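You operate a simulated robot arm through the tools that you are given. There is no shell and no other tool.

Carry out the task below with a simulated robot arm. There is one attempt and no reset: what you move stays moved.

Task
Polish a patch of the loafer's toe from the tan tin, then close the tin.
Fine: use the small brush and put it back; the other tins stay shut. Set down upright: small brush. A coat counts when it lies all over at full strength: go over it till it gets no stronger.

The check looks at the end state, three seconds after you hand in, the way a careful person would. Anything else that was tipped, shoved, dropped, spilled or broken makes it a failure.

Robot
A 6-joint arm with a three-finger gripper, fixed in place. Base frame: the origin is on the floor under the middle of its stand, x ahead of it, y to its left, z up. Lengths are in m, angles in degrees, forces in N, time in s.
It reaches about 1.213 m from its shoulder. Its first joint turns from -166.0 to 166.0 degrees. Payload 4.89 kg.
The TCP is the grasp point between the finger pads, 0.03 m short of the fingertips. In the tool frame z runs along the fingers and y along their closing line. The gripper opens to 0.164 m; its body begins 0.125 m behind the TCP.
Orientation is that of the tool frame in the base frame, as a unit quaternion [x, y, z, w]. With the fingers straight down and closing along the base's y, the tool's x points along the base's -x, its y along +y and its z along -z.

Tools
- The arm moves only by the tool move_arm. Its argument "moves" is a list of rows, each a list of 3 entries, a list of its own where there are three numbers: the shift along the tool's x, y, z in m, then the turn, a rotation vector about the tool's x, y, z in degrees, then the closure, from 0 (fully open) to 1 (shut). In form: [[[x, y, z], [rx, ry, rz], fingers], ...]. A call has 1 to 20 rows; each row shifts and turns the commanded pose from where the row before left it, along the tool's axes as they then stand. Each row takes 0.2 s and may step no farther than 0.05 m and 8.6 degrees from the row before; otherwise, or with a gripper value out of range, the whole call is refused. A pose out of reach is approached as far as the arm can. The call stops where the force on the tool passes 40 N (or 10 N more than at its start, if that is more) or the arm is blocked; 0.2 s more then pass. Each finger travels about 0.108 m/s and halts on what it meets, pressing with about 21 N; the grip force reading is that of the motor and also rises with nothing between the fingers. The clock runs only during rows and for 0.2 s after the last one: add rows that do not move to give the fingers time. The reply holds the time, the measured pose of the TCP, the force on the tool along the base axes, the opening and the grip force, in the units named above and with some noise, with the torque about the TCP (base axes, N m) and any sound that the robot's microphone picked up.
- Cameras (640 x 400 px; columns grow to the right, rows downward): "scene" is fixed at [0.0657, -0.6471, 1.502]; the picture's right is [0.25, -0.97, 0.00], its down [-0.67, -0.17, -0.72] and it looks along [0.70, 0.18, -0.69] (base axes); focal length 337 px, centre (320, 200). "wrist" rides on the gripper at [0.076, -0.002, -0.152] in the tool frame; the picture's right is [0.02, 1.00, 0.00], its down [-0.88, 0.02, -0.47] and it looks along [-0.47, 0.01, 0.88] (tool axes); focal length 247 px, centre (320, 200). There is no depth. A picture from a camera that has moved, and an enlarged one, comes with that camera's place and axes in the base frame and with its lens. The place of the scene camera against the robot may be out by one fixed shift of up to 0.025 m in any direction.
- get_image(camera): a new picture of that camera. The clock stands still meanwhile.
- slide_trunk(by): moves the trunk up (or, below 0, down) by that many m; the arm rides with it, the base frame stays. It gives what a move gives, with no picture.
- inspect(camera, box): a new picture of the part [left, top, right, bottom] of that camera's present view, enlarged. The clock stands still meanwhile.
- sign_off(): hands the job in; it is judged then, once.

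Places have to be worked out from the pictures, the camera data and where the tool is seen. Open the gripper and draw the arm clear of the work before you hand the job in, unless the task says otherwise.

The tools are called after ">>>" by a JSON object that holds its "name" and its "arguments". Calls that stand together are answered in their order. move_arm: Moves the arm, as the interface text tells. Its arguments: {"type":"object","properties":{"moves":{"type":"array","items":{"type":"array"}}},"required":["moves"]} The other tools are called the same way: slide_trunk (by) moves the trunk up or down; get_image (camera) takes a picture; inspect (camera, box) takes an enlarged picture of a part of a camera's view; sign_off () hands the job in.

At the start:

```text
time: 0.0
tool_pos: [0.4011, -0.339, 1.1113]
orientation: [0.0, 1.0, 0.0, -0.001]
ft_force: [0.2, -0.1, 0.7]
wrist_torque: [-0.03, -0.02, -0.01]
gripper_width: 0.164
grip_force: 0.1
trunk travel left (down, up): [-0.175, 0.215]
```

scene: 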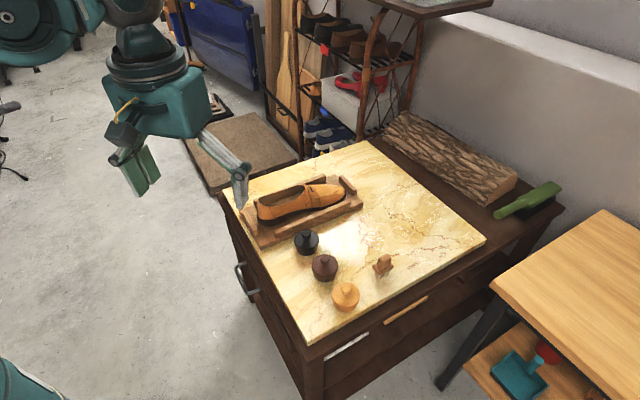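
wrist: 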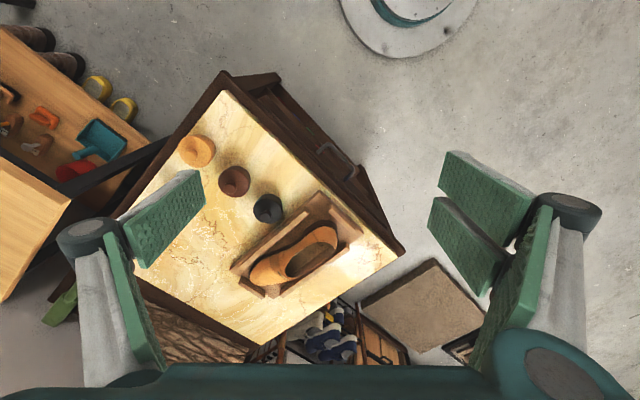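

I'll start by looking closely at the work area: the shoe, the three tins, and the small brown thing that may be the small brush.

>>> {"name": "inspect", "arguments": {"camera": "scene", "box": [220, 150, 420, 320]}}

>>> {"name": "inspect", "arguments": {"camera": "wrist", "box": [130, 70, 410, 350]}}

>>> {"name": "inspect", "arguments": {"camera": "scene", "box": [380, 130, 600, 280]}}

```text
2.35 times, centred on (320, 235) of scene
camera zoom: at [0.0657, -0.6471, 1.502], right [0.25, -0.97, 0.0], down [-0.67, -0.17, -0.72], along [0.7, 0.18, -0.69], focal length 793 px, centre (320, 118)
```

zoom: 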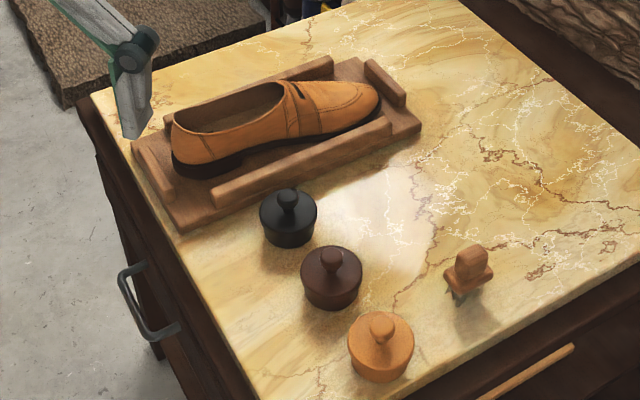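

```text
1.43 times, centred on (270, 210) of wrist
camera zoom: at [0.3236, -0.3409, 1.2622], right [-0.02, 1.0, 0.0], down [0.88, 0.02, 0.47], along [0.47, 0.01, -0.88], focal length 353 px, centre (391, 186)
```

zoom: 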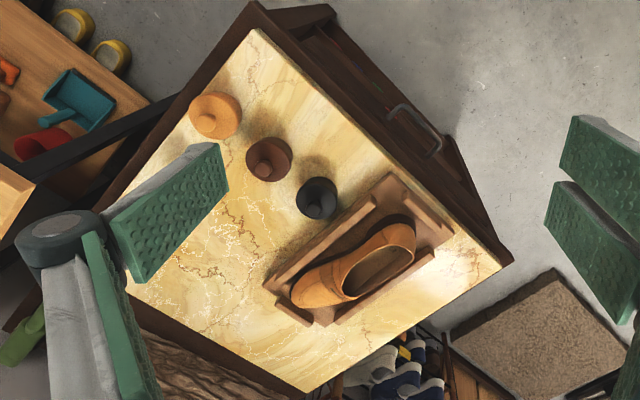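

```text
2.67 times, centred on (490, 205) of scene
camera zoom: at [0.0657, -0.6471, 1.502], right [0.25, -0.97, 0.0], down [-0.67, -0.17, -0.72], along [0.7, 0.18, -0.69], focal length 898 px, centre (-133, 187)
```

zoom: 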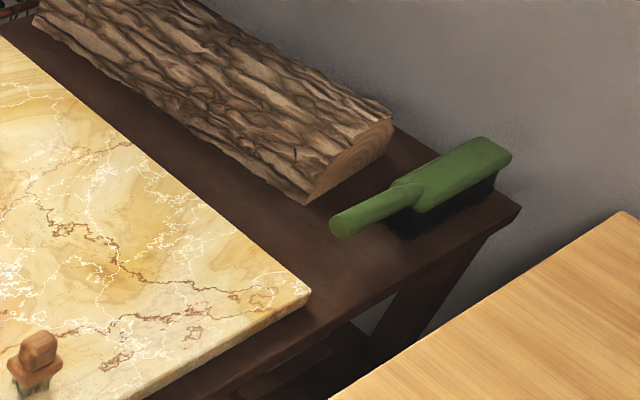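

The small brush seems to be the little brown block standing on its bristles near the tins, and the tan tin is the nearest one, at about (0.49, -0.60, 0.75). I'll move the wrist camera above the tins to locate everything more precisely.

>>> {"name": "move_arm", "arguments": {"moves": [[[0.01, -0.04, 0.01], [0, 0, 0], 0], [[0.01, -0.04, 0.01], [0, 0, 0], 0], [[0.01, -0.04, 0.01], [0, 0, 0], 0], [[0.01, -0.04, 0.01], [0, 0, 0], 0], [[0, 0, 0], [0, 0, 0], 0]]}}

>>> {"name": "get_image", "arguments": {"camera": "wrist"}}

>>> {"name": "get_image", "arguments": {"camera": "scene"}}

```text
time: 1.2
tool_pos: [0.3591, -0.4994, 1.0737]
orientation: [-0.001, 1.0, 0.0, 0.0]
ft_force: [0.5, -0.8, 0.0]
wrist_torque: [0.04, 0.08, 0.0]
gripper_width: 0.1642
grip_force: 0.1
trunk travel left (down, up): [-0.175, 0.215]
```

```text
taken
camera wrist: at [0.2827, -0.501, 1.224], right [-0.02, 1.0, 0.0], down [0.88, 0.02, 0.47], along [0.47, 0.01, -0.88], focal length 247 px, centre (320, 200)
```

wrist: 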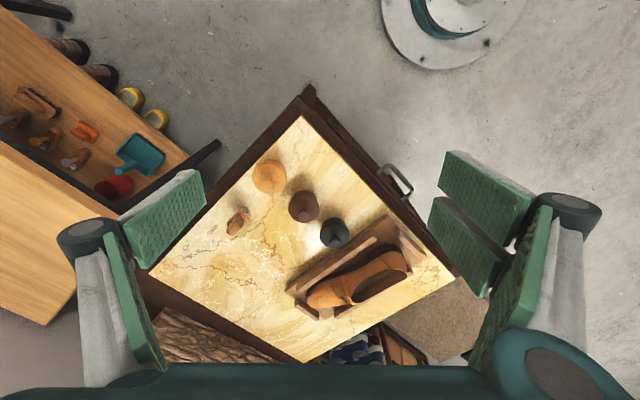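

```text
taken
```

scene: 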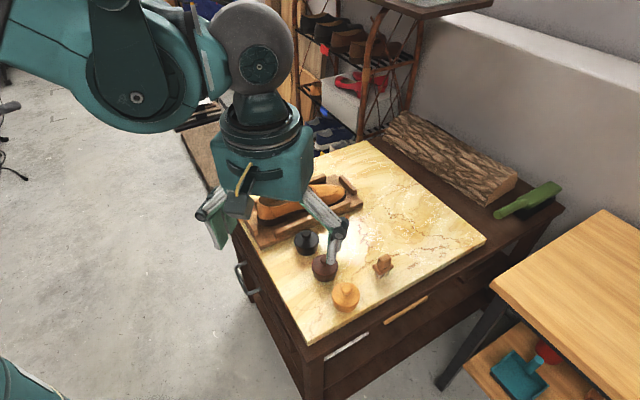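

The picture is centred well. I'll enlarge the tins and brush, and then the shoe.

>>> {"name": "inspect", "arguments": {"camera": "wrist", "box": [210, 140, 370, 260]}}

>>> {"name": "inspect", "arguments": {"camera": "wrist", "box": [270, 200, 450, 340]}}

>>> {"name": "inspect", "arguments": {"camera": "scene", "box": [290, 230, 410, 320]}}

```text
3.33 times, centred on (290, 200) of wrist
camera zoom: at [0.2827, -0.501, 1.224], right [-0.02, 1.0, 0.0], down [0.88, 0.02, 0.47], along [0.47, 0.01, -0.88], focal length 823 px, centre (420, 200)
```

zoom: 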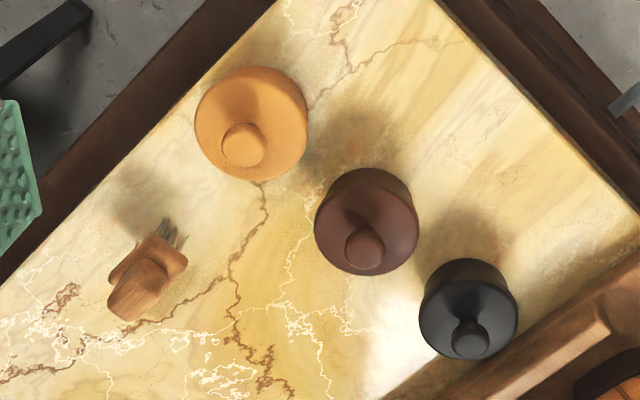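

```text
2.86 times, centred on (360, 270) of wrist
camera zoom: at [0.2827, -0.501, 1.224], right [-0.02, 1.0, 0.0], down [0.88, 0.02, 0.47], along [0.47, 0.01, -0.88], focal length 706 px, centre (206, 0)
```

zoom: 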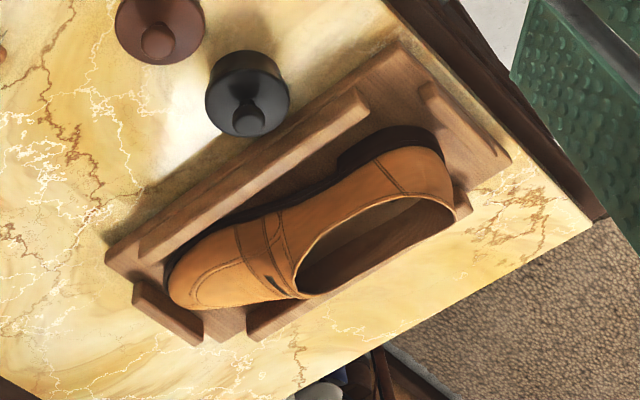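

```text
4.44 times, centred on (350, 275) of scene
camera zoom: at [0.0657, -0.6471, 1.502], right [0.25, -0.97, 0.0], down [-0.67, -0.17, -0.72], along [0.7, 0.18, -0.69], focal length 1497 px, centre (187, -133)
```

zoom: 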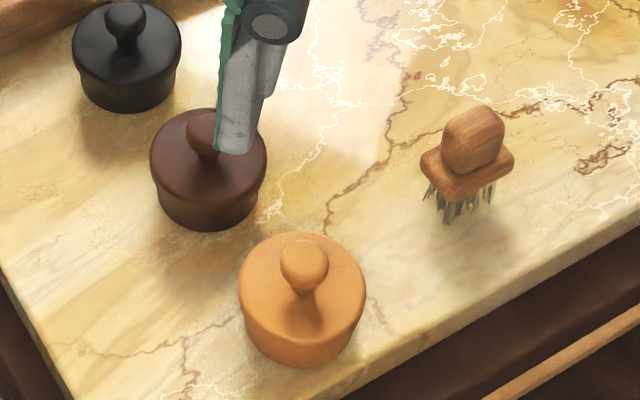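

Slab top is at about z≈0.70, tan tin at about (0.49, -0.606) and brush at about (0.59, -0.67). I'll lower the camera over them for a finer measurement.

>>> {"name": "move_arm", "arguments": {"moves": [[[-0.018, -0.0235, 0.0255], [0, 0, 0], 0], [[-0.018, -0.0235, 0.0255], [0, 0, 0], 0], [[-0.018, -0.0235, 0.0255], [0, 0, 0], 0], [[-0.018, -0.0235, 0.0255], [0, 0, 0], 0], [[-0.018, -0.0235, 0.0255], [0, 0, 0], 0], [[-0.018, -0.0235, 0.0255], [0, 0, 0], 0], [[0, 0, 0], [0, 0, 0], 0]]}}

>>> {"name": "get_image", "arguments": {"camera": "wrist"}}

>>> {"name": "inspect", "arguments": {"camera": "wrist", "box": [220, 120, 420, 245]}}

```text
time: 2.8
tool_pos: [0.4704, -0.6427, 0.9185]
orientation: [0.0, 1.0, 0.0, 0.001]
ft_force: [0.3, -0.7, -0.2]
wrist_torque: [0.06, 0.02, 0.0]
gripper_width: 0.1637
grip_force: 0.1
trunk travel left (down, up): [-0.175, 0.215]
```

```text
taken
camera wrist: at [0.3926, -0.6444, 1.0692], right [-0.02, 1.0, 0.0], down [0.88, 0.02, 0.47], along [0.47, 0.01, -0.88], focal length 247 px, centre (320, 200)
```

wrist: 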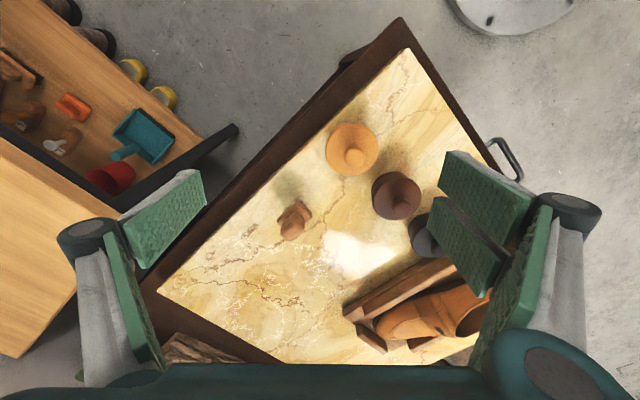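

```text
3.20 times, centred on (320, 182) of wrist
camera zoom: at [0.3926, -0.6444, 1.0692], right [-0.02, 1.0, 0.0], down [0.88, 0.02, 0.47], along [0.47, 0.01, -0.88], focal length 790 px, centre (320, 256)
```

zoom: 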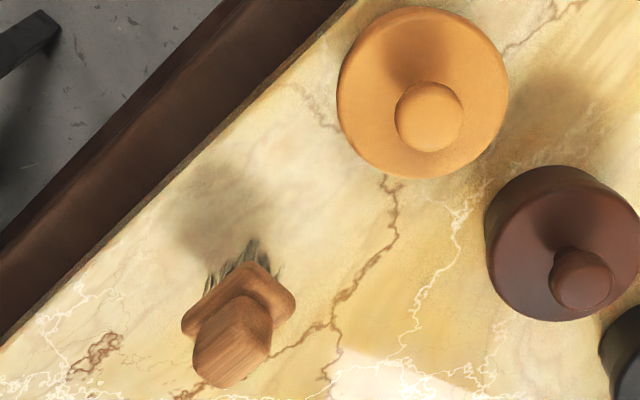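

Knob top is at about (0.485, -0.601, 0.783) with the lid top at z≈0.754. To get the brush's heading, I'll place the camera over it and tilt the tool 28° so the camera looks straight down.

>>> {"name": "move_arm", "arguments": {"moves": [[[-0.04, -0.01, 0.0], [0, 0, 0], 0], [[-0.04, -0.01, 0.0], [0, 0, 0], 0], [[-0.04, -0.01, 0.0], [0, 0, 0], 0], [[0, 0, 0], [0, 7, 0], 0], [[0, 0, 0], [0, 7, 0], 0], [[0, 0, 0], [0, 7, 0], 0], [[0, 0, 0], [0, 7, 0], 0], [[0, 0, 0], [0, 0, 0], 0]]}}

>>> {"name": "get_image", "arguments": {"camera": "wrist"}}

>>> {"name": "inspect", "arguments": {"camera": "wrist", "box": [240, 140, 400, 240]}}

```text
time: 4.6
tool_pos: [0.5892, -0.6698, 0.9188]
orientation: [-0.001, 0.97, -0.001, -0.242]
ft_force: [-0.1, -0.2, -0.3]
wrist_torque: [0.03, 0.0, -0.02]
gripper_width: 0.1639
grip_force: 0.1
trunk travel left (down, up): [-0.175, 0.215]
```

```text
taken
camera wrist: at [0.5933, -0.6722, 1.0874], right [-0.02, 1.0, 0.01], down [1.0, 0.02, 0.0], along [0.0, 0.01, -1.0], focal length 247 px, centre (320, 200)
```

wrist: 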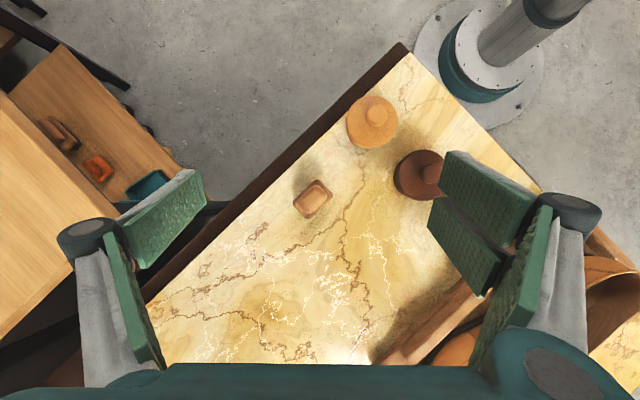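

```text
4.00 times, centred on (320, 190) of wrist
camera zoom: at [0.5933, -0.6722, 1.0874], right [-0.02, 1.0, 0.01], down [1.0, 0.02, 0.0], along [0.0, 0.01, -1.0], focal length 988 px, centre (320, 240)
```

zoom: 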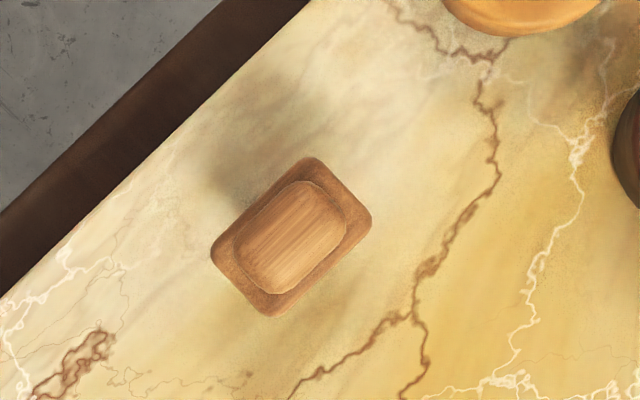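

From straight above, the brush is centred at about (0.592, -0.679) with its long axis along (-1, 1) (45° to the base axes). The handle measures about 0.038 x 0.021 m. Next I need heights, so I'll tilt the other way for an oblique low view.

>>> {"name": "move_arm", "arguments": {"moves": [[[0, 0, 0], [0, -7, 0], 0], [[0, 0, 0], [0, -7, 0], 0], [[0, 0, 0], [0, -7, 0], 0], [[0, 0, 0], [0, -7, 0], 0], [[0.04, 0, 0], [0, -7, 0], 0], [[0.04, 0, 0], [0, -7, 0], 0], [[0.04, 0, 0], [0, -7, 0], 0], [[0.04, 0, 0], [0, -7, 0], 0], [[0.02, 0, -0.02], [0, 0, 0], 0], [[0.02, 0, -0.02], [0, 0, 0], 0], [[0, 0, 0], [0, 0, 0], 0]]}}

>>> {"name": "get_image", "arguments": {"camera": "wrist"}}

>>> {"name": "inspect", "arguments": {"camera": "wrist", "box": [270, 140, 430, 240]}}

```text
time: 7.0
tool_pos: [0.3793, -0.6721, 0.9051]
orientation: [-0.001, 0.97, 0.0, 0.242]
ft_force: [0.5, -0.1, 0.5]
wrist_torque: [-0.03, -0.02, 0.02]
gripper_width: 0.1641
grip_force: 0.0
trunk travel left (down, up): [-0.175, 0.215]
```

```text
taken
camera wrist: at [0.2397, -0.6734, 1.0036], right [-0.02, 1.0, -0.01], down [0.56, 0.02, 0.83], along [0.83, 0.01, -0.56], focal length 247 px, centre (320, 200)
```

wrist: 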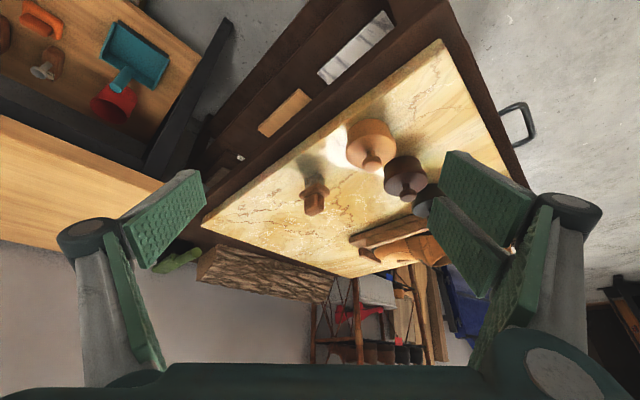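

```text
4.00 times, centred on (350, 190) of wrist
camera zoom: at [0.2397, -0.6734, 1.0036], right [-0.02, 1.0, -0.01], down [0.56, 0.02, 0.83], along [0.83, 0.01, -0.56], focal length 988 px, centre (200, 240)
```

zoom: 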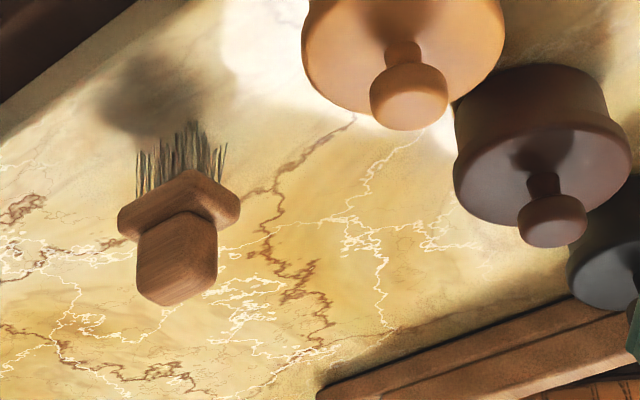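

The oblique view shows brush flange, handle and the lid knob with its neck. I'll zoom in further on both for heights.

>>> {"name": "inspect", "arguments": {"camera": "wrist", "box": [290, 160, 350, 220]}}

>>> {"name": "inspect", "arguments": {"camera": "wrist", "box": [340, 110, 400, 180]}}

```text
6.67 times, centred on (320, 190) of wrist
camera zoom: at [0.2397, -0.6734, 1.0036], right [-0.02, 1.0, -0.01], down [0.56, 0.02, 0.83], along [0.83, 0.01, -0.56], focal length 1646 px, centre (320, 267)
```

zoom: 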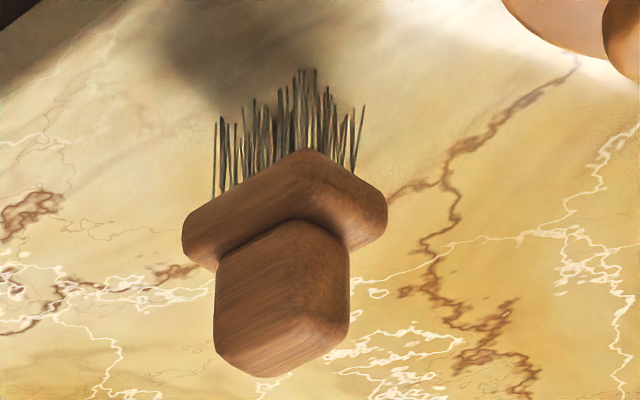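

```text
5.71 times, centred on (370, 145) of wrist
camera zoom: at [0.2397, -0.6734, 1.0036], right [-0.02, 1.0, -0.01], down [0.56, 0.02, 0.83], along [0.83, 0.01, -0.56], focal length 1411 px, centre (34, 514)
```

zoom: 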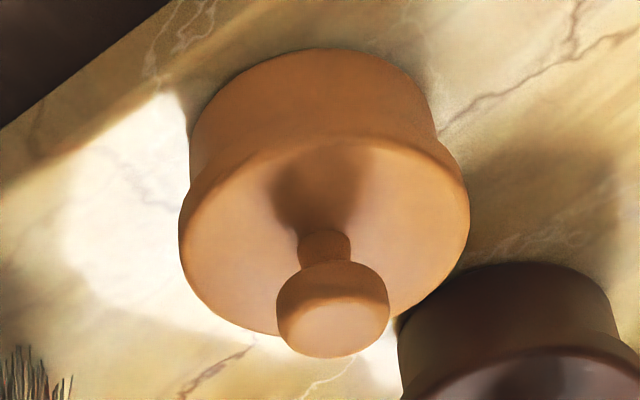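

Working estimates: slab at z≈0.714, brush flange top ≈0.757, brush handle top ≈0.787. The tan lid top is ≈0.755 and its knob disc spans z≈0.776–0.787. Next I'll look at the loafer's toe from close up.

>>> {"name": "move_arm", "arguments": {"moves": [[[0, 0, 0], [0, 7, 0], 0], [[0, 0, 0], [0, 7, 0], 0], [[0, 0, 0], [0, 7, 0], 0], [[0, 0, 0], [0, 7, 0], 0], [[-0.039, 0.024, -0.0056], [0, 0, 0], 0], [[-0.039, 0.024, -0.0056], [0, 0, 0], 0], [[-0.039, 0.024, -0.0056], [0, 0, 0], 0], [[-0.039, 0.024, -0.0056], [0, 0, 0], 0], [[-0.039, 0.024, -0.0056], [0, 0, 0], 0], [[-0.039, 0.024, -0.0056], [0, 0, 0], 0], [[-0.039, 0.024, -0.0056], [0, 0, 0], 0], [[-0.039, 0.024, -0.0056], [0, 0, 0], 0], [[0, 0, 0], [0, 0, 0], 0]]}}

>>> {"name": "get_image", "arguments": {"camera": "wrist"}}

>>> {"name": "inspect", "arguments": {"camera": "wrist", "box": [250, 130, 430, 250]}}

```text
time: 9.8
tool_pos: [0.6928, -0.4778, 0.9503]
orientation: [0.0, 1.0, 0.0, 0.0]
ft_force: [-0.2, -0.8, 0.2]
wrist_torque: [0.06, 0.01, -0.04]
gripper_width: 0.1637
grip_force: 0.1
trunk travel left (down, up): [-0.175, 0.215]
```

```text
taken
camera wrist: at [0.6167, -0.4781, 1.1025], right [-0.02, 1.0, 0.0], down [0.88, 0.02, 0.47], along [0.47, 0.01, -0.88], focal length 247 px, centre (320, 200)
```

wrist: 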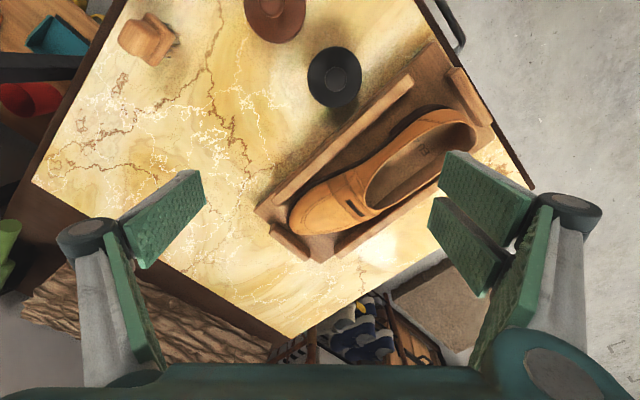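

```text
3.33 times, centred on (340, 190) of wrist
camera zoom: at [0.6167, -0.4781, 1.1025], right [-0.02, 1.0, 0.0], down [0.88, 0.02, 0.47], along [0.47, 0.01, -0.88], focal length 823 px, centre (253, 233)
```

zoom: 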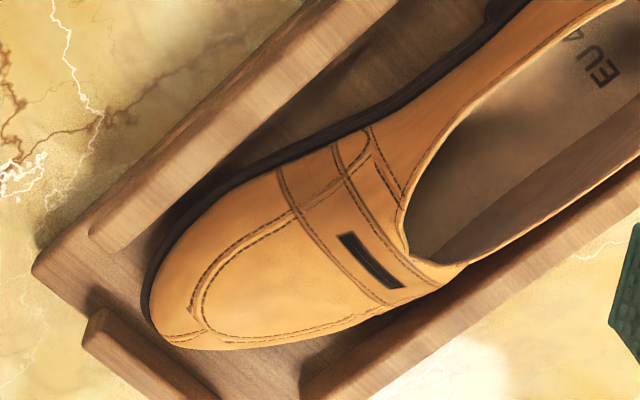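

The toe has a stitched apron in front of the strap, roughly at (0.81, -0.46). I'll take a straight-down view over it.

>>> {"name": "move_arm", "arguments": {"moves": [[[-0.036, 0.004, 0.005], [0, 0, 0], 0], [[-0.036, 0.004, 0.005], [0, 0, 0], 0], [[-0.036, 0.005, 0.005], [0, 0, 0], 0], [[0, 0, 0], [0, 7, 0], 0], [[0, 0, 0], [0, 7, 0], 0], [[0, 0, 0], [0, 7, 0], 0], [[0, 0, 0], [0, 7, 0], 0], [[0, 0, 0], [0, 0, 0], 0]]}}

>>> {"name": "get_image", "arguments": {"camera": "wrist"}}

>>> {"name": "inspect", "arguments": {"camera": "wrist", "box": [240, 130, 400, 230]}}

```text
time: 11.6
tool_pos: [0.7998, -0.4654, 0.9353]
orientation: [0.0, 0.97, 0.0, -0.243]
ft_force: [0.2, -0.3, -0.6]
wrist_torque: [0.02, 0.07, -0.01]
gripper_width: 0.1641
grip_force: 0.1
trunk travel left (down, up): [-0.175, 0.215]
```

```text
taken
camera wrist: at [0.8027, -0.4667, 1.1045], right [-0.02, 1.0, 0.01], down [1.0, 0.02, 0.0], along [0.0, 0.01, -1.0], focal length 247 px, centre (320, 200)
```

wrist: 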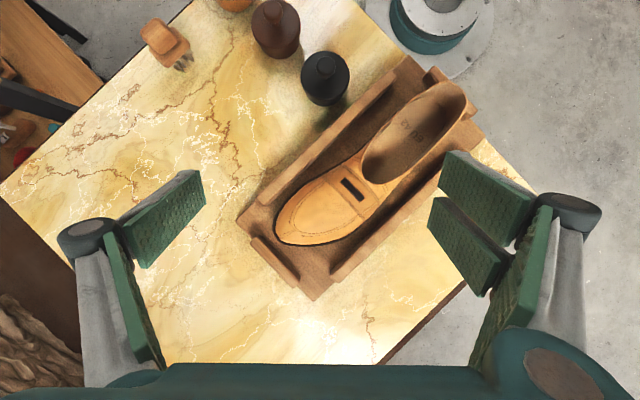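

```text
4.00 times, centred on (320, 180) of wrist
camera zoom: at [0.8027, -0.4667, 1.1045], right [-0.02, 1.0, 0.01], down [1.0, 0.02, 0.0], along [0.0, 0.01, -1.0], focal length 988 px, centre (320, 280)
```

zoom: 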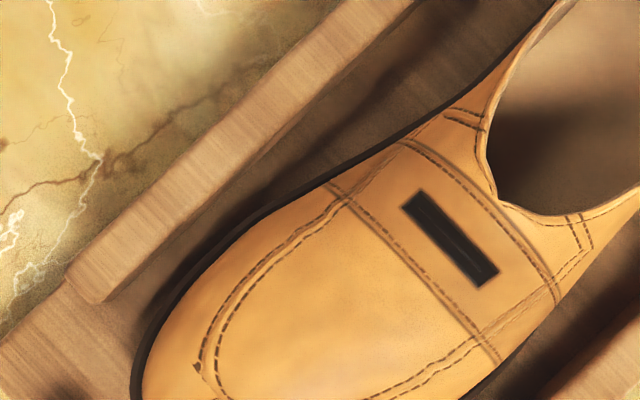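

The toe lies lower in the frame; I'll enlarge that portion.

>>> {"name": "inspect", "arguments": {"camera": "wrist", "box": [240, 160, 400, 260]}}

>>> {"name": "inspect", "arguments": {"camera": "scene", "box": [235, 160, 375, 260]}}

```text
4.00 times, centred on (320, 210) of wrist
camera zoom: at [0.8027, -0.4667, 1.1045], right [-0.02, 1.0, 0.01], down [1.0, 0.02, 0.0], along [0.0, 0.01, -1.0], focal length 988 px, centre (320, 160)
```

zoom: 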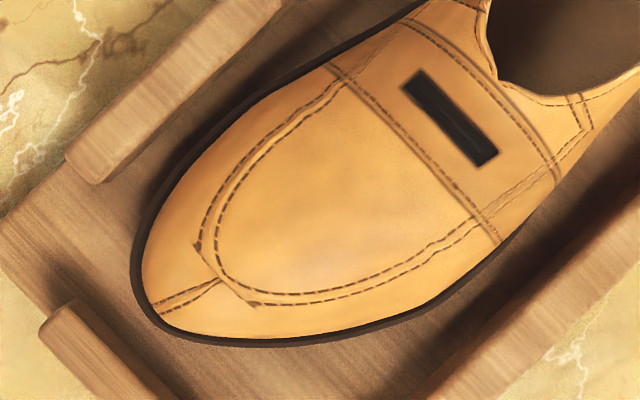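

```text
4.00 times, centred on (305, 210) of scene
camera zoom: at [0.0657, -0.6471, 1.502], right [0.25, -0.97, 0.0], down [-0.67, -0.17, -0.72], along [0.7, 0.18, -0.69], focal length 1348 px, centre (380, 160)
```

zoom: 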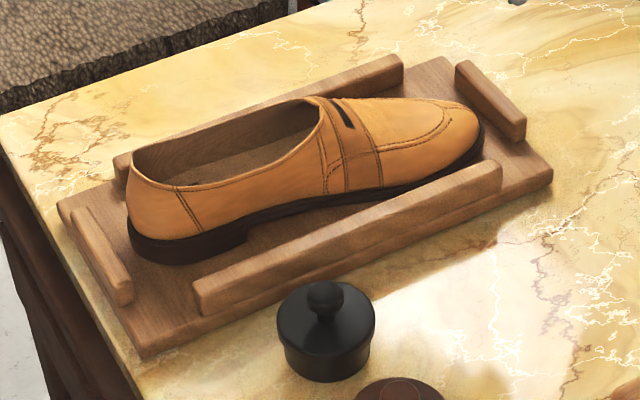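

I need the toe's height profile, so I'll back off, yaw 45° and tilt for a side-on view across the shoe.

>>> {"name": "move_arm", "arguments": {"moves": [[[0, 0, 0], [0, -7, 0], 0], [[0, 0, 0], [0, -7, 0], 0], [[0, 0, 0], [0, -7, 0], 0], [[0, 0, 0], [0, -7, 0], 0], [[0.028, -0.031, 0.0], [0, 0, 0], 0], [[0.028, -0.031, 0.0], [0, 0, 0], 0], [[0.028, -0.031, 0.0], [0, 0, 0], 0], [[0.028, -0.031, 0.0], [0, 0, 0], 0], [[0.028, -0.031, 0.0], [0, 0, 0], 0], [[0, 0, 0], [0, 0, -7.5], 0], [[0, 0, 0], [0, 0, -7.5], 0], [[0, 0, 0], [0, 0, -7.5], 0], [[0, 0, 0], [0, 0, -7.5], 0], [[0, 0, 0], [0, 0, -7.5], 0], [[0, 0, 0], [0, 0, -7.5], 0], [[0, 0, 0], [0, -8, 0], 0], [[0, 0, 0], [0, -8, 0], 0], [[0, 0, 0], [0, -8, 0], 0], [[0, 0, 0], [0, -8, 0], 0], [[0, 0, 0], [0, 0, 0], 0]]}}

>>> {"name": "get_image", "arguments": {"camera": "wrist"}}

>>> {"name": "get_image", "arguments": {"camera": "scene"}}

```text
time: 15.8
tool_pos: [0.6586, -0.6214, 0.9373]
orientation: [-0.368, 0.888, 0.106, 0.255]
ft_force: [0.1, 0.9, 0.3]
wrist_torque: [0.01, -0.01, 0.02]
gripper_width: 0.164
grip_force: 0.2
trunk travel left (down, up): [-0.175, 0.215]
```

```text
taken
camera wrist: at [0.5563, -0.7245, 1.0231], right [-0.72, 0.69, -0.01], down [0.34, 0.36, 0.87], along [0.61, 0.62, -0.5], focal length 247 px, centre (320, 200)
```

wrist: 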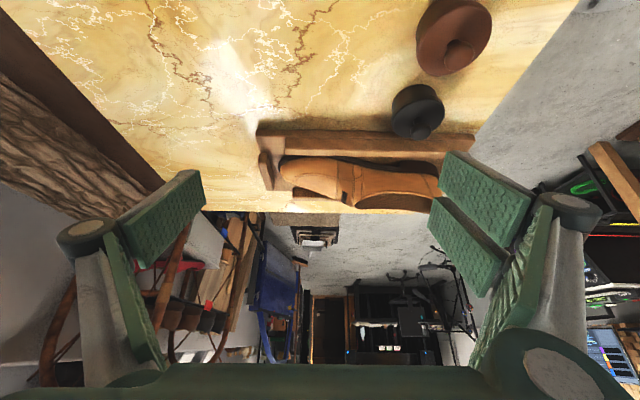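

```text
taken
```

scene: 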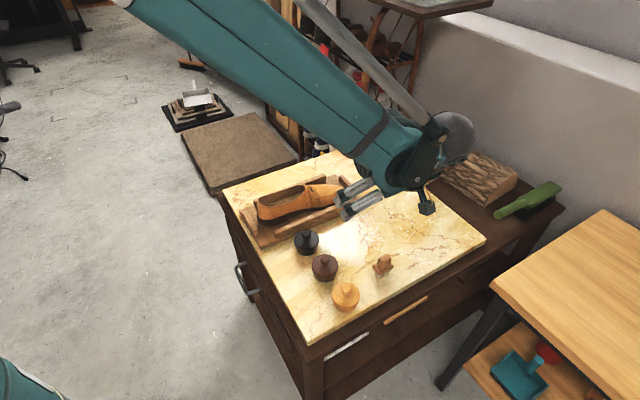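

>>> {"name": "inspect", "arguments": {"camera": "wrist", "box": [245, 120, 405, 220]}}

```text
4.00 times, centred on (325, 170) of wrist
camera zoom: at [0.5563, -0.7245, 1.0231], right [-0.72, 0.69, -0.01], down [0.34, 0.36, 0.87], along [0.61, 0.62, -0.5], focal length 988 px, centre (300, 320)
```

zoom: 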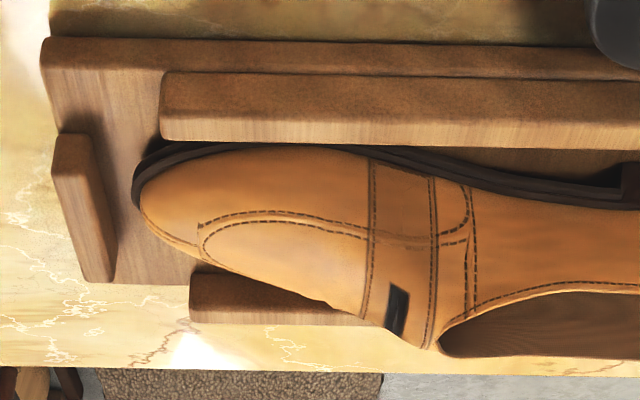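

The side view gives a toe crest rising from z≈0.775 at the apron front to z≈0.797 at the strap. Now I'll move over the tan lid's knob, narrowing the fingers on the way, and check alignment from above.

>>> {"name": "move_arm", "arguments": {"moves": [[[0, 0, 0], [0, 8, 0], 0], [[0, 0, 0], [0, 8, 0], 0], [[0, 0, 0], [0, 8, 0], 0], [[0, 0, 0], [0, 8, 0], 0], [[0.0217, 0.0274, 0.006], [0, 0, 0], 0.2], [[0.0217, 0.0274, 0.006], [0, 0, 0], 0.3], [[0.0217, 0.0274, 0.006], [0, 0, 0], 0.4], [[0.0217, 0.0274, 0.006], [0, 0, 0], 0.5], [[0.0217, 0.0274, 0.006], [0, 0, 0], 0.6], [[0, 0, 0], [0, 0, 0], 0.6], [[0, 0, 0], [0, 0, 0], 0.6]]}}

>>> {"name": "get_image", "arguments": {"camera": "wrist"}}

>>> {"name": "inspect", "arguments": {"camera": "wrist", "box": [240, 130, 400, 250]}}

```text
time: 18.2
tool_pos: [0.4865, -0.6004, 0.9065]
orientation: [-0.383, 0.924, 0.001, -0.001]
ft_force: [-0.8, 0.3, 0.8]
wrist_torque: [-0.03, -0.05, -0.01]
gripper_width: 0.0656
grip_force: 0.0
trunk travel left (down, up): [-0.175, 0.215]
```

```text
taken
camera wrist: at [0.4329, -0.6554, 1.056], right [-0.72, 0.69, 0.0], down [0.61, 0.64, 0.47], along [0.33, 0.34, -0.88], focal length 247 px, centre (320, 200)
```

wrist: 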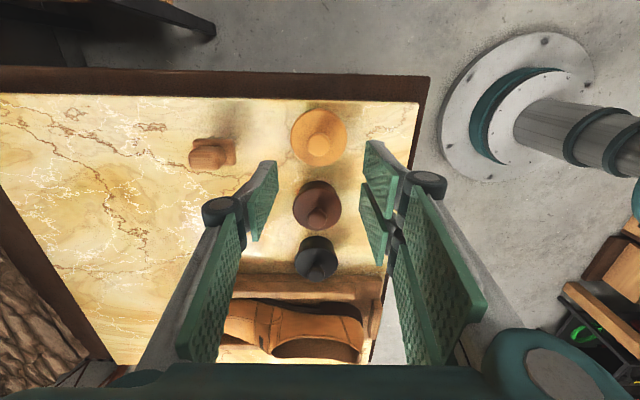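

```text
3.33 times, centred on (320, 190) of wrist
camera zoom: at [0.4329, -0.6554, 1.056], right [-0.72, 0.69, 0.0], down [0.61, 0.64, 0.47], along [0.33, 0.34, -0.88], focal length 823 px, centre (320, 233)
```

zoom: 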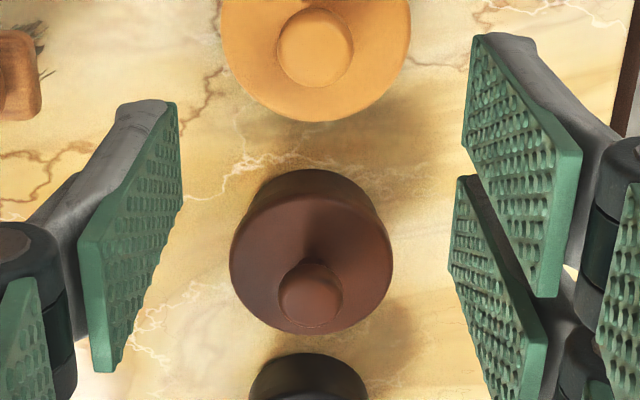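

The knob at about (0.486, -0.602) lines up under the TCP. I'll descend partway with the fingers straddling it and check.

>>> {"name": "move_arm", "arguments": {"moves": [[[0, 0, 0.03], [0, 0, 0], 0.6], [[0, 0, 0.03], [0, 0, 0], 0.6], [[0, 0, 0.025], [0, 0, 0], 0.6], [[0, 0, 0.015], [0, 0, 0], 0.6], [[0, 0, 0], [0, 0, 0], 0.6]]}}

>>> {"name": "get_image", "arguments": {"camera": "wrist"}}

>>> {"name": "inspect", "arguments": {"camera": "scene", "box": [290, 220, 410, 320]}}

```text
time: 19.4
tool_pos: [0.4866, -0.601, 0.8046]
orientation: [-0.383, 0.924, 0.001, 0.0]
ft_force: [0.1, -1.5, 0.5]
wrist_torque: [0.0, 0.01, 0.01]
gripper_width: 0.0657
grip_force: 0.2
trunk travel left (down, up): [-0.175, 0.215]
```

```text
taken
camera wrist: at [0.4329, -0.6553, 0.9555], right [-0.72, 0.69, 0.0], down [0.61, 0.64, 0.47], along [0.33, 0.34, -0.88], focal length 247 px, centre (320, 200)
```

wrist: 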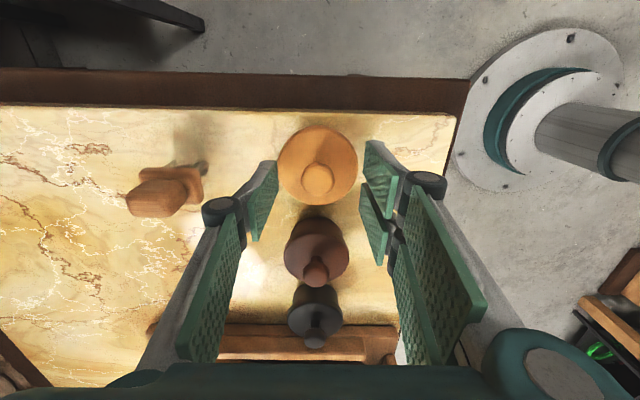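

```text
4.00 times, centred on (350, 270) of scene
camera zoom: at [0.0657, -0.6471, 1.502], right [0.25, -0.97, 0.0], down [-0.67, -0.17, -0.72], along [0.7, 0.18, -0.69], focal length 1348 px, centre (200, -80)
```

zoom: 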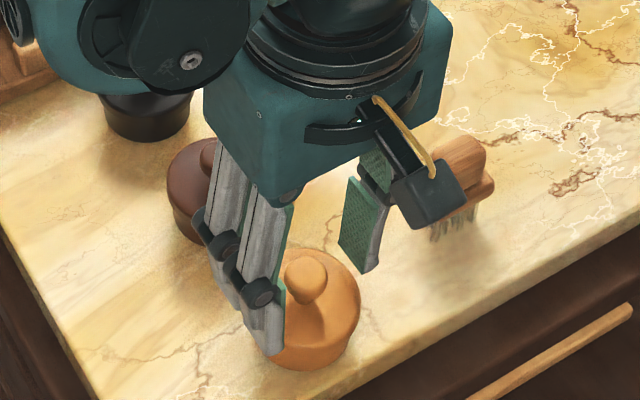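

Knob is well between the fingers. I'll descend the last 12 mm and close on it.

>>> {"name": "move_arm", "arguments": {"moves": [[[0, 0, 0.0065], [0, 0, 0], 0.6], [[0, 0, 0.006], [0, 0, 0], 0.6], [[0, 0, 0], [0, 0, 0], 0.75], [[0, 0, 0], [0, 0, 0], 0.9], [[0, 0, 0], [0, 0, 0], 1], [[0, 0, 0], [0, 0, 0], 1], [[0, 0, 0], [0, 0, 0], 1]]}}

>>> {"name": "get_image", "arguments": {"camera": "wrist"}}

>>> {"name": "inspect", "arguments": {"camera": "scene", "box": [290, 220, 410, 320]}}

```text
time: 21.0
tool_pos: [0.4845, -0.6004, 0.794]
orientation: [-0.383, 0.924, 0.0, 0.0]
ft_force: [-0.1, 0.1, 0.6]
wrist_torque: [0.04, -0.02, -0.01]
gripper_width: 0.023
grip_force: 21.1
trunk travel left (down, up): [-0.175, 0.215]
heard: snap
```

```text
taken
camera wrist: at [0.4317, -0.6547, 0.9439], right [-0.72, 0.69, 0.0], down [0.61, 0.64, 0.47], along [0.33, 0.34, -0.88], focal length 247 px, centre (320, 200)
```

wrist: 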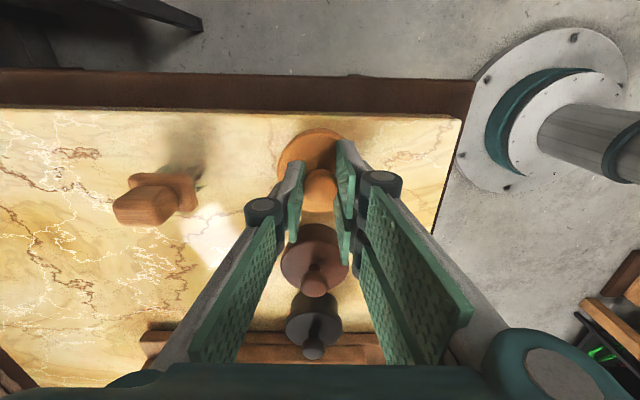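

```text
4.00 times, centred on (350, 270) of scene
camera zoom: at [0.0657, -0.6471, 1.502], right [0.25, -0.97, 0.0], down [-0.67, -0.17, -0.72], along [0.7, 0.18, -0.69], focal length 1348 px, centre (200, -80)
```

zoom: 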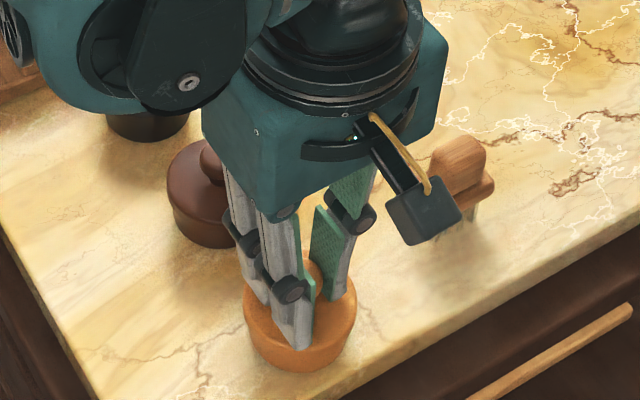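

I've gripped the knob (0.023 m wide) and heard a snap, probably the lid's press fit. I'll lift slowly and watch the force.

>>> {"name": "move_arm", "arguments": {"moves": [[[0, 0, -0.005], [0, 0, 0], 1], [[0, 0, -0.005], [0, 0, 0], 1], [[0, 0, -0.01], [0, 0, 0], 1], [[0, 0, 0], [0, 0, 0], 1]]}}

>>> {"name": "get_image", "arguments": {"camera": "wrist"}}

>>> {"name": "inspect", "arguments": {"camera": "scene", "box": [290, 220, 410, 320]}}

```text
time: 22.0
tool_pos: [0.484, -0.6003, 0.8125]
orientation: [-0.383, 0.924, 0.0, 0.0]
ft_force: [0.6, -0.3, 0.5]
wrist_torque: [0.0, 0.01, 0.02]
gripper_width: 0.0229
grip_force: 21.1
trunk travel left (down, up): [-0.175, 0.215]
```

```text
taken
camera wrist: at [0.4318, -0.6555, 0.9635], right [-0.72, 0.69, 0.0], down [0.61, 0.64, 0.47], along [0.33, 0.34, -0.88], focal length 247 px, centre (320, 200)
```

wrist: 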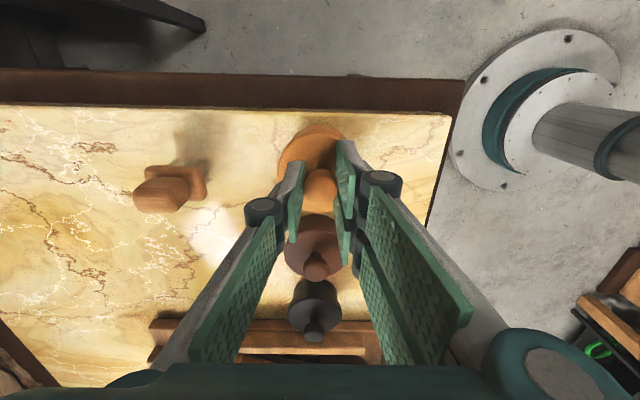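

```text
4.00 times, centred on (350, 270) of scene
camera zoom: at [0.0657, -0.6471, 1.502], right [0.25, -0.97, 0.0], down [-0.67, -0.17, -0.72], along [0.7, 0.18, -0.69], focal length 1348 px, centre (200, -80)
```

zoom: 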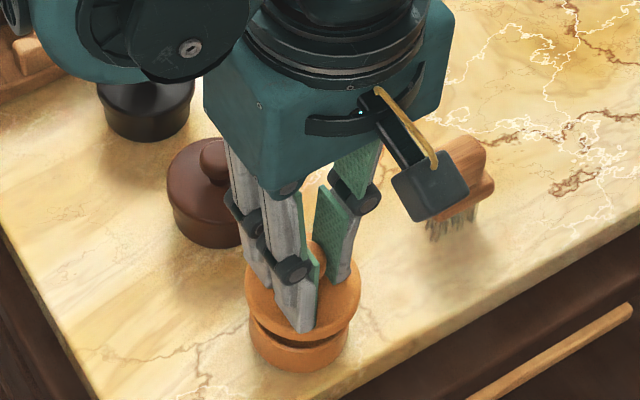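

The lid came off cleanly and the tin stayed put. I'll lift higher and carry the lid to clear slab at about (0.70, -0.60).

>>> {"name": "move_arm", "arguments": {"moves": [[[0, 0, -0.03], [0, 0, 0], 1], [[0, 0, -0.03], [0, 0, 0], 1], [[-0.0254, -0.0256, 0], [0, 0, 0], 1], [[-0.0254, -0.0256, 0], [0, 0, 0], 1], [[-0.0254, -0.0256, 0], [0, 0, 0], 1], [[-0.0254, -0.0256, 0], [0, 0, 0], 1], [[-0.0254, -0.0256, 0], [0, 0, 0], 1], [[-0.0254, -0.0256, 0], [0, 0, 0], 1], [[0, 0, 0], [0, 0, 0], 1]]}}

>>> {"name": "get_image", "arguments": {"camera": "wrist"}}

>>> {"name": "get_image", "arguments": {"camera": "scene"}}

>>> {"name": "inspect", "arguments": {"camera": "scene", "box": [300, 200, 420, 320]}}

```text
time: 24.0
tool_pos: [0.7012, -0.5998, 0.8736]
orientation: [-0.384, 0.923, -0.001, 0.0]
ft_force: [0.5, -0.7, -0.6]
wrist_torque: [0.04, -0.02, 0.01]
gripper_width: 0.0234
grip_force: 20.7
trunk travel left (down, up): [-0.175, 0.215]
```

```text
taken
camera wrist: at [0.648, -0.6555, 1.0233], right [-0.72, 0.69, 0.0], down [0.61, 0.64, 0.47], along [0.33, 0.34, -0.88], focal length 247 px, centre (320, 200)
```

wrist: 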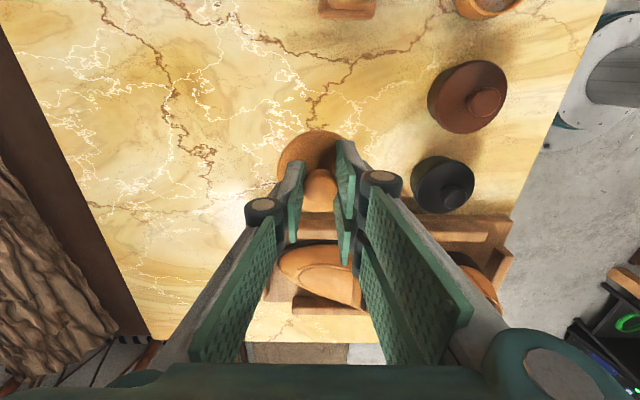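

```text
taken
```

scene: 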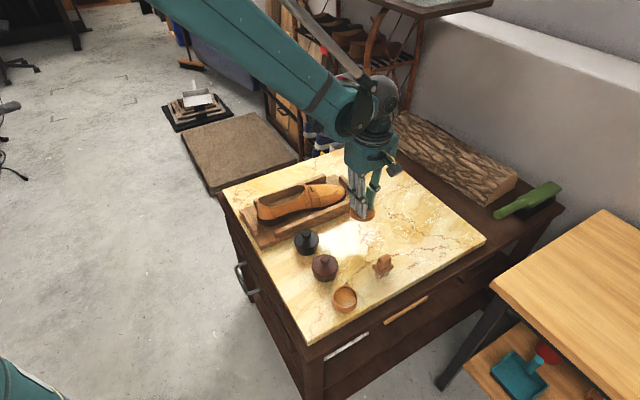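

```text
3.33 times, centred on (360, 260) of scene
camera zoom: at [0.0657, -0.6471, 1.502], right [0.25, -0.97, 0.0], down [-0.67, -0.17, -0.72], along [0.7, 0.18, -0.69], focal length 1123 px, centre (187, 0)
```

zoom: 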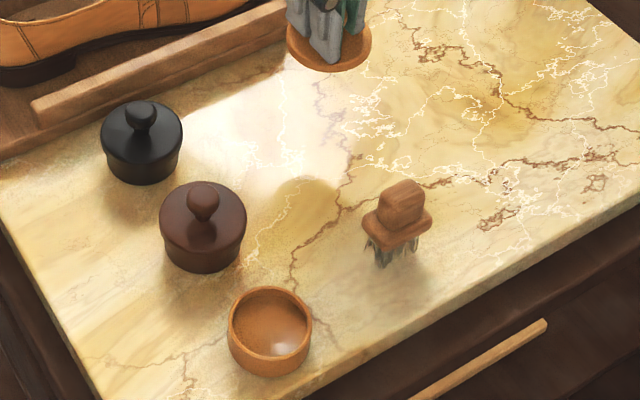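

The open tin shows polish inside just below its rim. The lid is held over clear slab; I'll lower it, slowing near the surface.

>>> {"name": "move_arm", "arguments": {"moves": [[[0, 0, 0.03], [0, 0, 0], 1], [[0, 0, 0.03], [0, 0, 0], 1], [[0, 0, 0.02], [0, 0, 0], 1], [[0, 0, 0.005], [0, 0, 0], 1], [[0, 0, 0], [0, 0, 0], 1]]}}

>>> {"name": "inspect", "arguments": {"camera": "scene", "box": [320, 160, 410, 230]}}

>>> {"name": "inspect", "arguments": {"camera": "wrist", "box": [240, 120, 400, 240]}}

```text
time: 25.2
tool_pos: [0.7023, -0.6007, 0.7892]
orientation: [-0.383, 0.924, 0.0, 0.0]
ft_force: [0.1, 0.4, -0.3]
wrist_torque: [0.01, 0.02, -0.01]
gripper_width: 0.0234
grip_force: 20.9
trunk travel left (down, up): [-0.175, 0.215]
```

```text
5.71 times, centred on (365, 195) of scene
camera zoom: at [0.0657, -0.6471, 1.502], right [0.25, -0.97, 0.0], down [-0.67, -0.17, -0.72], along [0.7, 0.18, -0.69], focal length 1925 px, centre (63, 229)
```

zoom: 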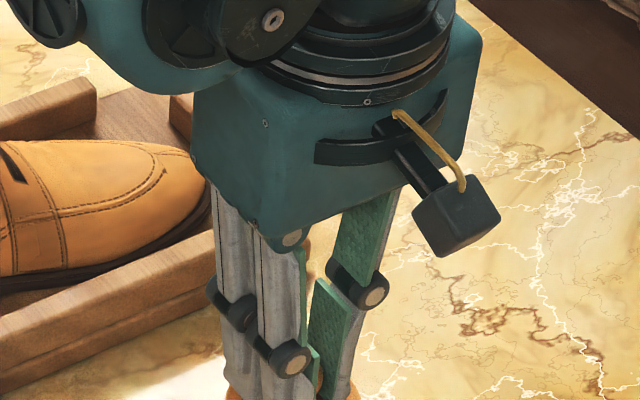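

```text
3.33 times, centred on (320, 180) of wrist
camera zoom: at [0.6485, -0.6558, 0.9396], right [-0.72, 0.69, 0.0], down [0.61, 0.64, 0.47], along [0.33, 0.34, -0.88], focal length 823 px, centre (320, 267)
```

zoom: 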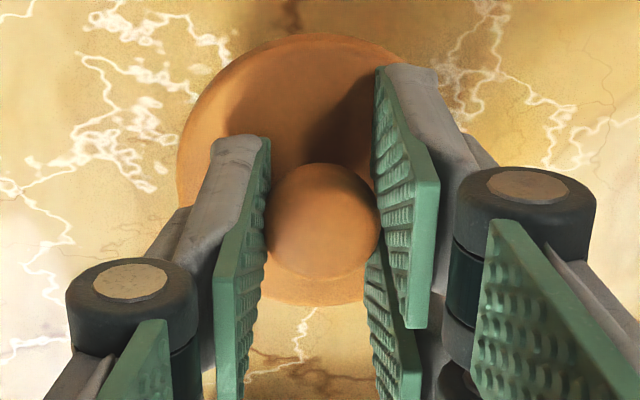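

No contact yet at TCP z≈0.789. I'll lower in small steps and watch the vertical force.

>>> {"name": "move_arm", "arguments": {"moves": [[[0, 0, 0.004], [0, 0, 0], 1], [[0, 0, 0.004], [0, 0, 0], 1], [[0, 0, 0.003], [0, 0, 0], 1], [[0, 0, 0], [0, 0, 0], 1]]}}

>>> {"name": "inspect", "arguments": {"camera": "scene", "box": [320, 180, 410, 250]}}

```text
time: 26.2
tool_pos: [0.7022, -0.6002, 0.7787]
orientation: [-0.383, 0.924, 0.0, 0.0]
ft_force: [0.5, -0.4, 0.1]
wrist_torque: [0.02, 0.0, 0.01]
gripper_width: 0.0232
grip_force: 21.8
trunk travel left (down, up): [-0.175, 0.215]
```

```text
5.71 times, centred on (365, 215) of scene
camera zoom: at [0.0657, -0.6471, 1.502], right [0.25, -0.97, 0.0], down [-0.67, -0.17, -0.72], along [0.7, 0.18, -0.69], focal length 1925 px, centre (63, 114)
```

zoom: 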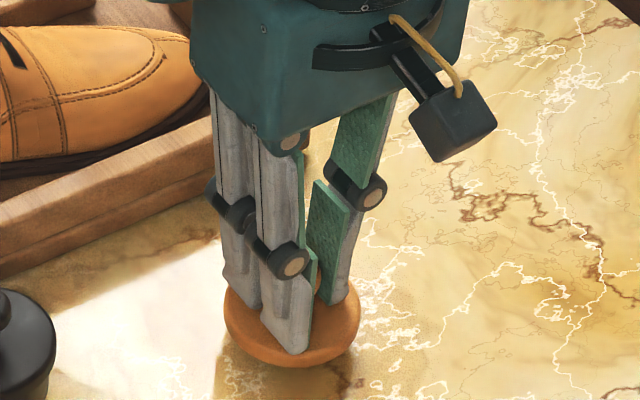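

Still free. I'll continue down with fine steps.

>>> {"name": "move_arm", "arguments": {"moves": [[[0, 0, 0.003], [0, 0, 0], 1], [[0, 0, 0.003], [0, 0, 0], 1], [[0, 0, 0.002], [0, 0, 0], 1], [[0, 0, 0], [0, 0, 0], 1]]}}

>>> {"name": "inspect", "arguments": {"camera": "scene", "box": [320, 180, 410, 250]}}

```text
time: 27.2
tool_pos: [0.7025, -0.6018, 0.7706]
orientation: [-0.383, 0.924, 0.0, 0.0]
ft_force: [0.1, 0.3, -1.2]
wrist_torque: [-0.01, 0.01, 0.0]
gripper_width: 0.0233
grip_force: 21.3
trunk travel left (down, up): [-0.175, 0.215]
```

```text
5.71 times, centred on (365, 215) of scene
camera zoom: at [0.0657, -0.6471, 1.502], right [0.25, -0.97, 0.0], down [-0.67, -0.17, -0.72], along [0.7, 0.18, -0.69], focal length 1925 px, centre (63, 114)
```

zoom: 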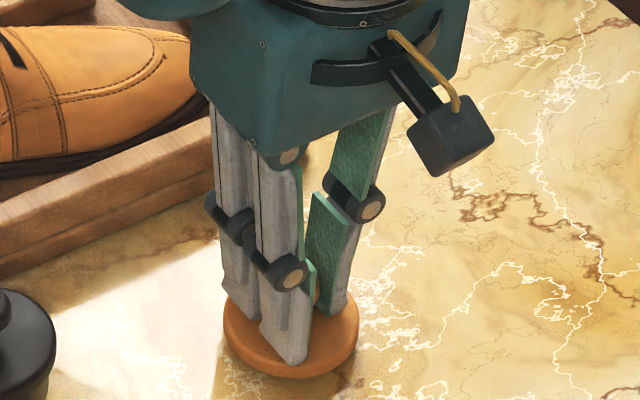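

No contact force yet; shadows suggest just a few millimetres remain. I'll go down in 1.5–2 mm steps.

>>> {"name": "move_arm", "arguments": {"moves": [[[0, 0, 0.002], [0, 0, 0], 1], [[0, 0, 0.002], [0, 0, 0], 1], [[0, 0, 0], [0, 0, 0], 1]]}}

>>> {"name": "inspect", "arguments": {"camera": "wrist", "box": [240, 120, 400, 240]}}

```text
time: 28.0
tool_pos: [0.7011, -0.6004, 0.7669]
orientation: [-0.383, 0.924, -0.001, 0.0]
ft_force: [4.3, -4.7, 15.5]
wrist_torque: [-0.08, -0.07, 0.0]
gripper_width: 0.023
grip_force: 20.9
trunk travel left (down, up): [-0.175, 0.215]
```

```text
3.33 times, centred on (320, 180) of wrist
camera zoom: at [0.648, -0.6555, 0.9172], right [-0.72, 0.69, 0.0], down [0.61, 0.64, 0.47], along [0.33, 0.34, -0.88], focal length 823 px, centre (320, 267)
```

zoom: 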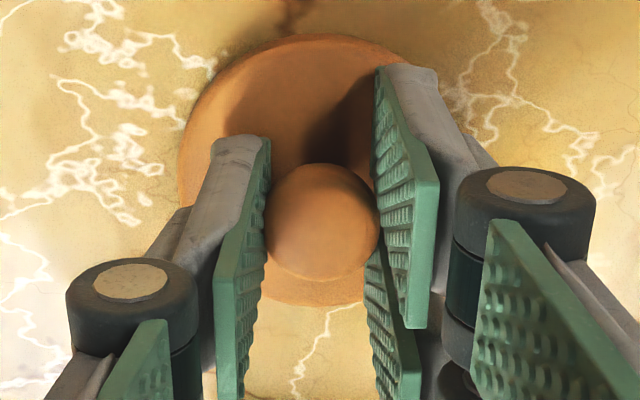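

Contact at TCP z≈0.767 (15 N): the lid is on the slab. I'll ease off a little, open the fingers and rise.

>>> {"name": "move_arm", "arguments": {"moves": [[[0, 0, -0.0012], [0, 0, 0], 1], [[0, 0, 0], [0, 0, 0], 0.9], [[0, 0, 0], [0, 0, 0], 0.75], [[0, 0, 0], [0, 0, 0], 0.6], [[0, 0, 0], [0, 0, 0], 0.6], [[0, 0, -0.02], [0, 0, 0], 0.6], [[0, 0, -0.03], [0, 0, 0], 0.6], [[0, 0, -0.04], [0, 0, 0], 0.6], [[0, 0, -0.02], [0, 0, 0], 0.6], [[0, 0, 0], [0, 0, 0], 0.6]]}}

>>> {"name": "get_image", "arguments": {"camera": "wrist"}}

>>> {"name": "inspect", "arguments": {"camera": "scene", "box": [290, 190, 430, 320]}}

```text
time: 30.2
tool_pos: [0.7024, -0.601, 0.8772]
orientation: [-0.383, 0.924, 0.0, 0.0]
ft_force: [-0.6, 1.1, 0.4]
wrist_torque: [-0.03, -0.01, 0.04]
gripper_width: 0.0655
grip_force: 0.0
trunk travel left (down, up): [-0.175, 0.215]
```

```text
taken
camera wrist: at [0.648, -0.6552, 1.0289], right [-0.72, 0.69, 0.0], down [0.61, 0.64, 0.47], along [0.33, 0.34, -0.88], focal length 247 px, centre (320, 200)
```

wrist: 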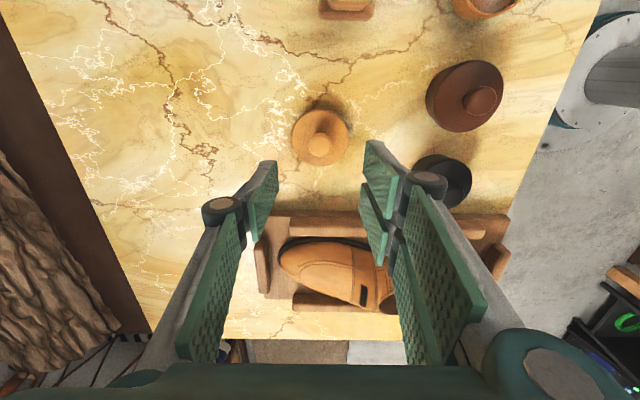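

```text
3.08 times, centred on (360, 255) of scene
camera zoom: at [0.0657, -0.6471, 1.502], right [0.25, -0.97, 0.0], down [-0.67, -0.17, -0.72], along [0.7, 0.18, -0.69], focal length 1037 px, centre (197, 31)
```

zoom: 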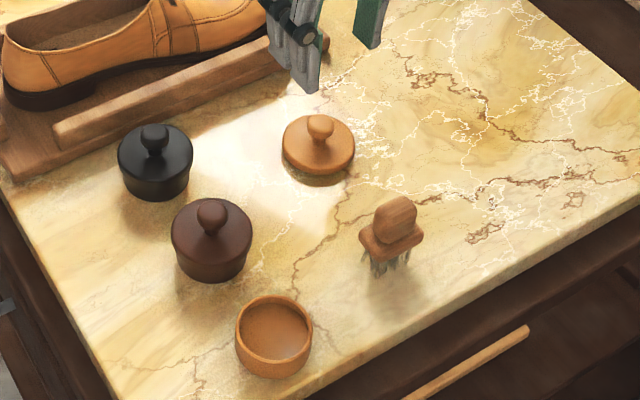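

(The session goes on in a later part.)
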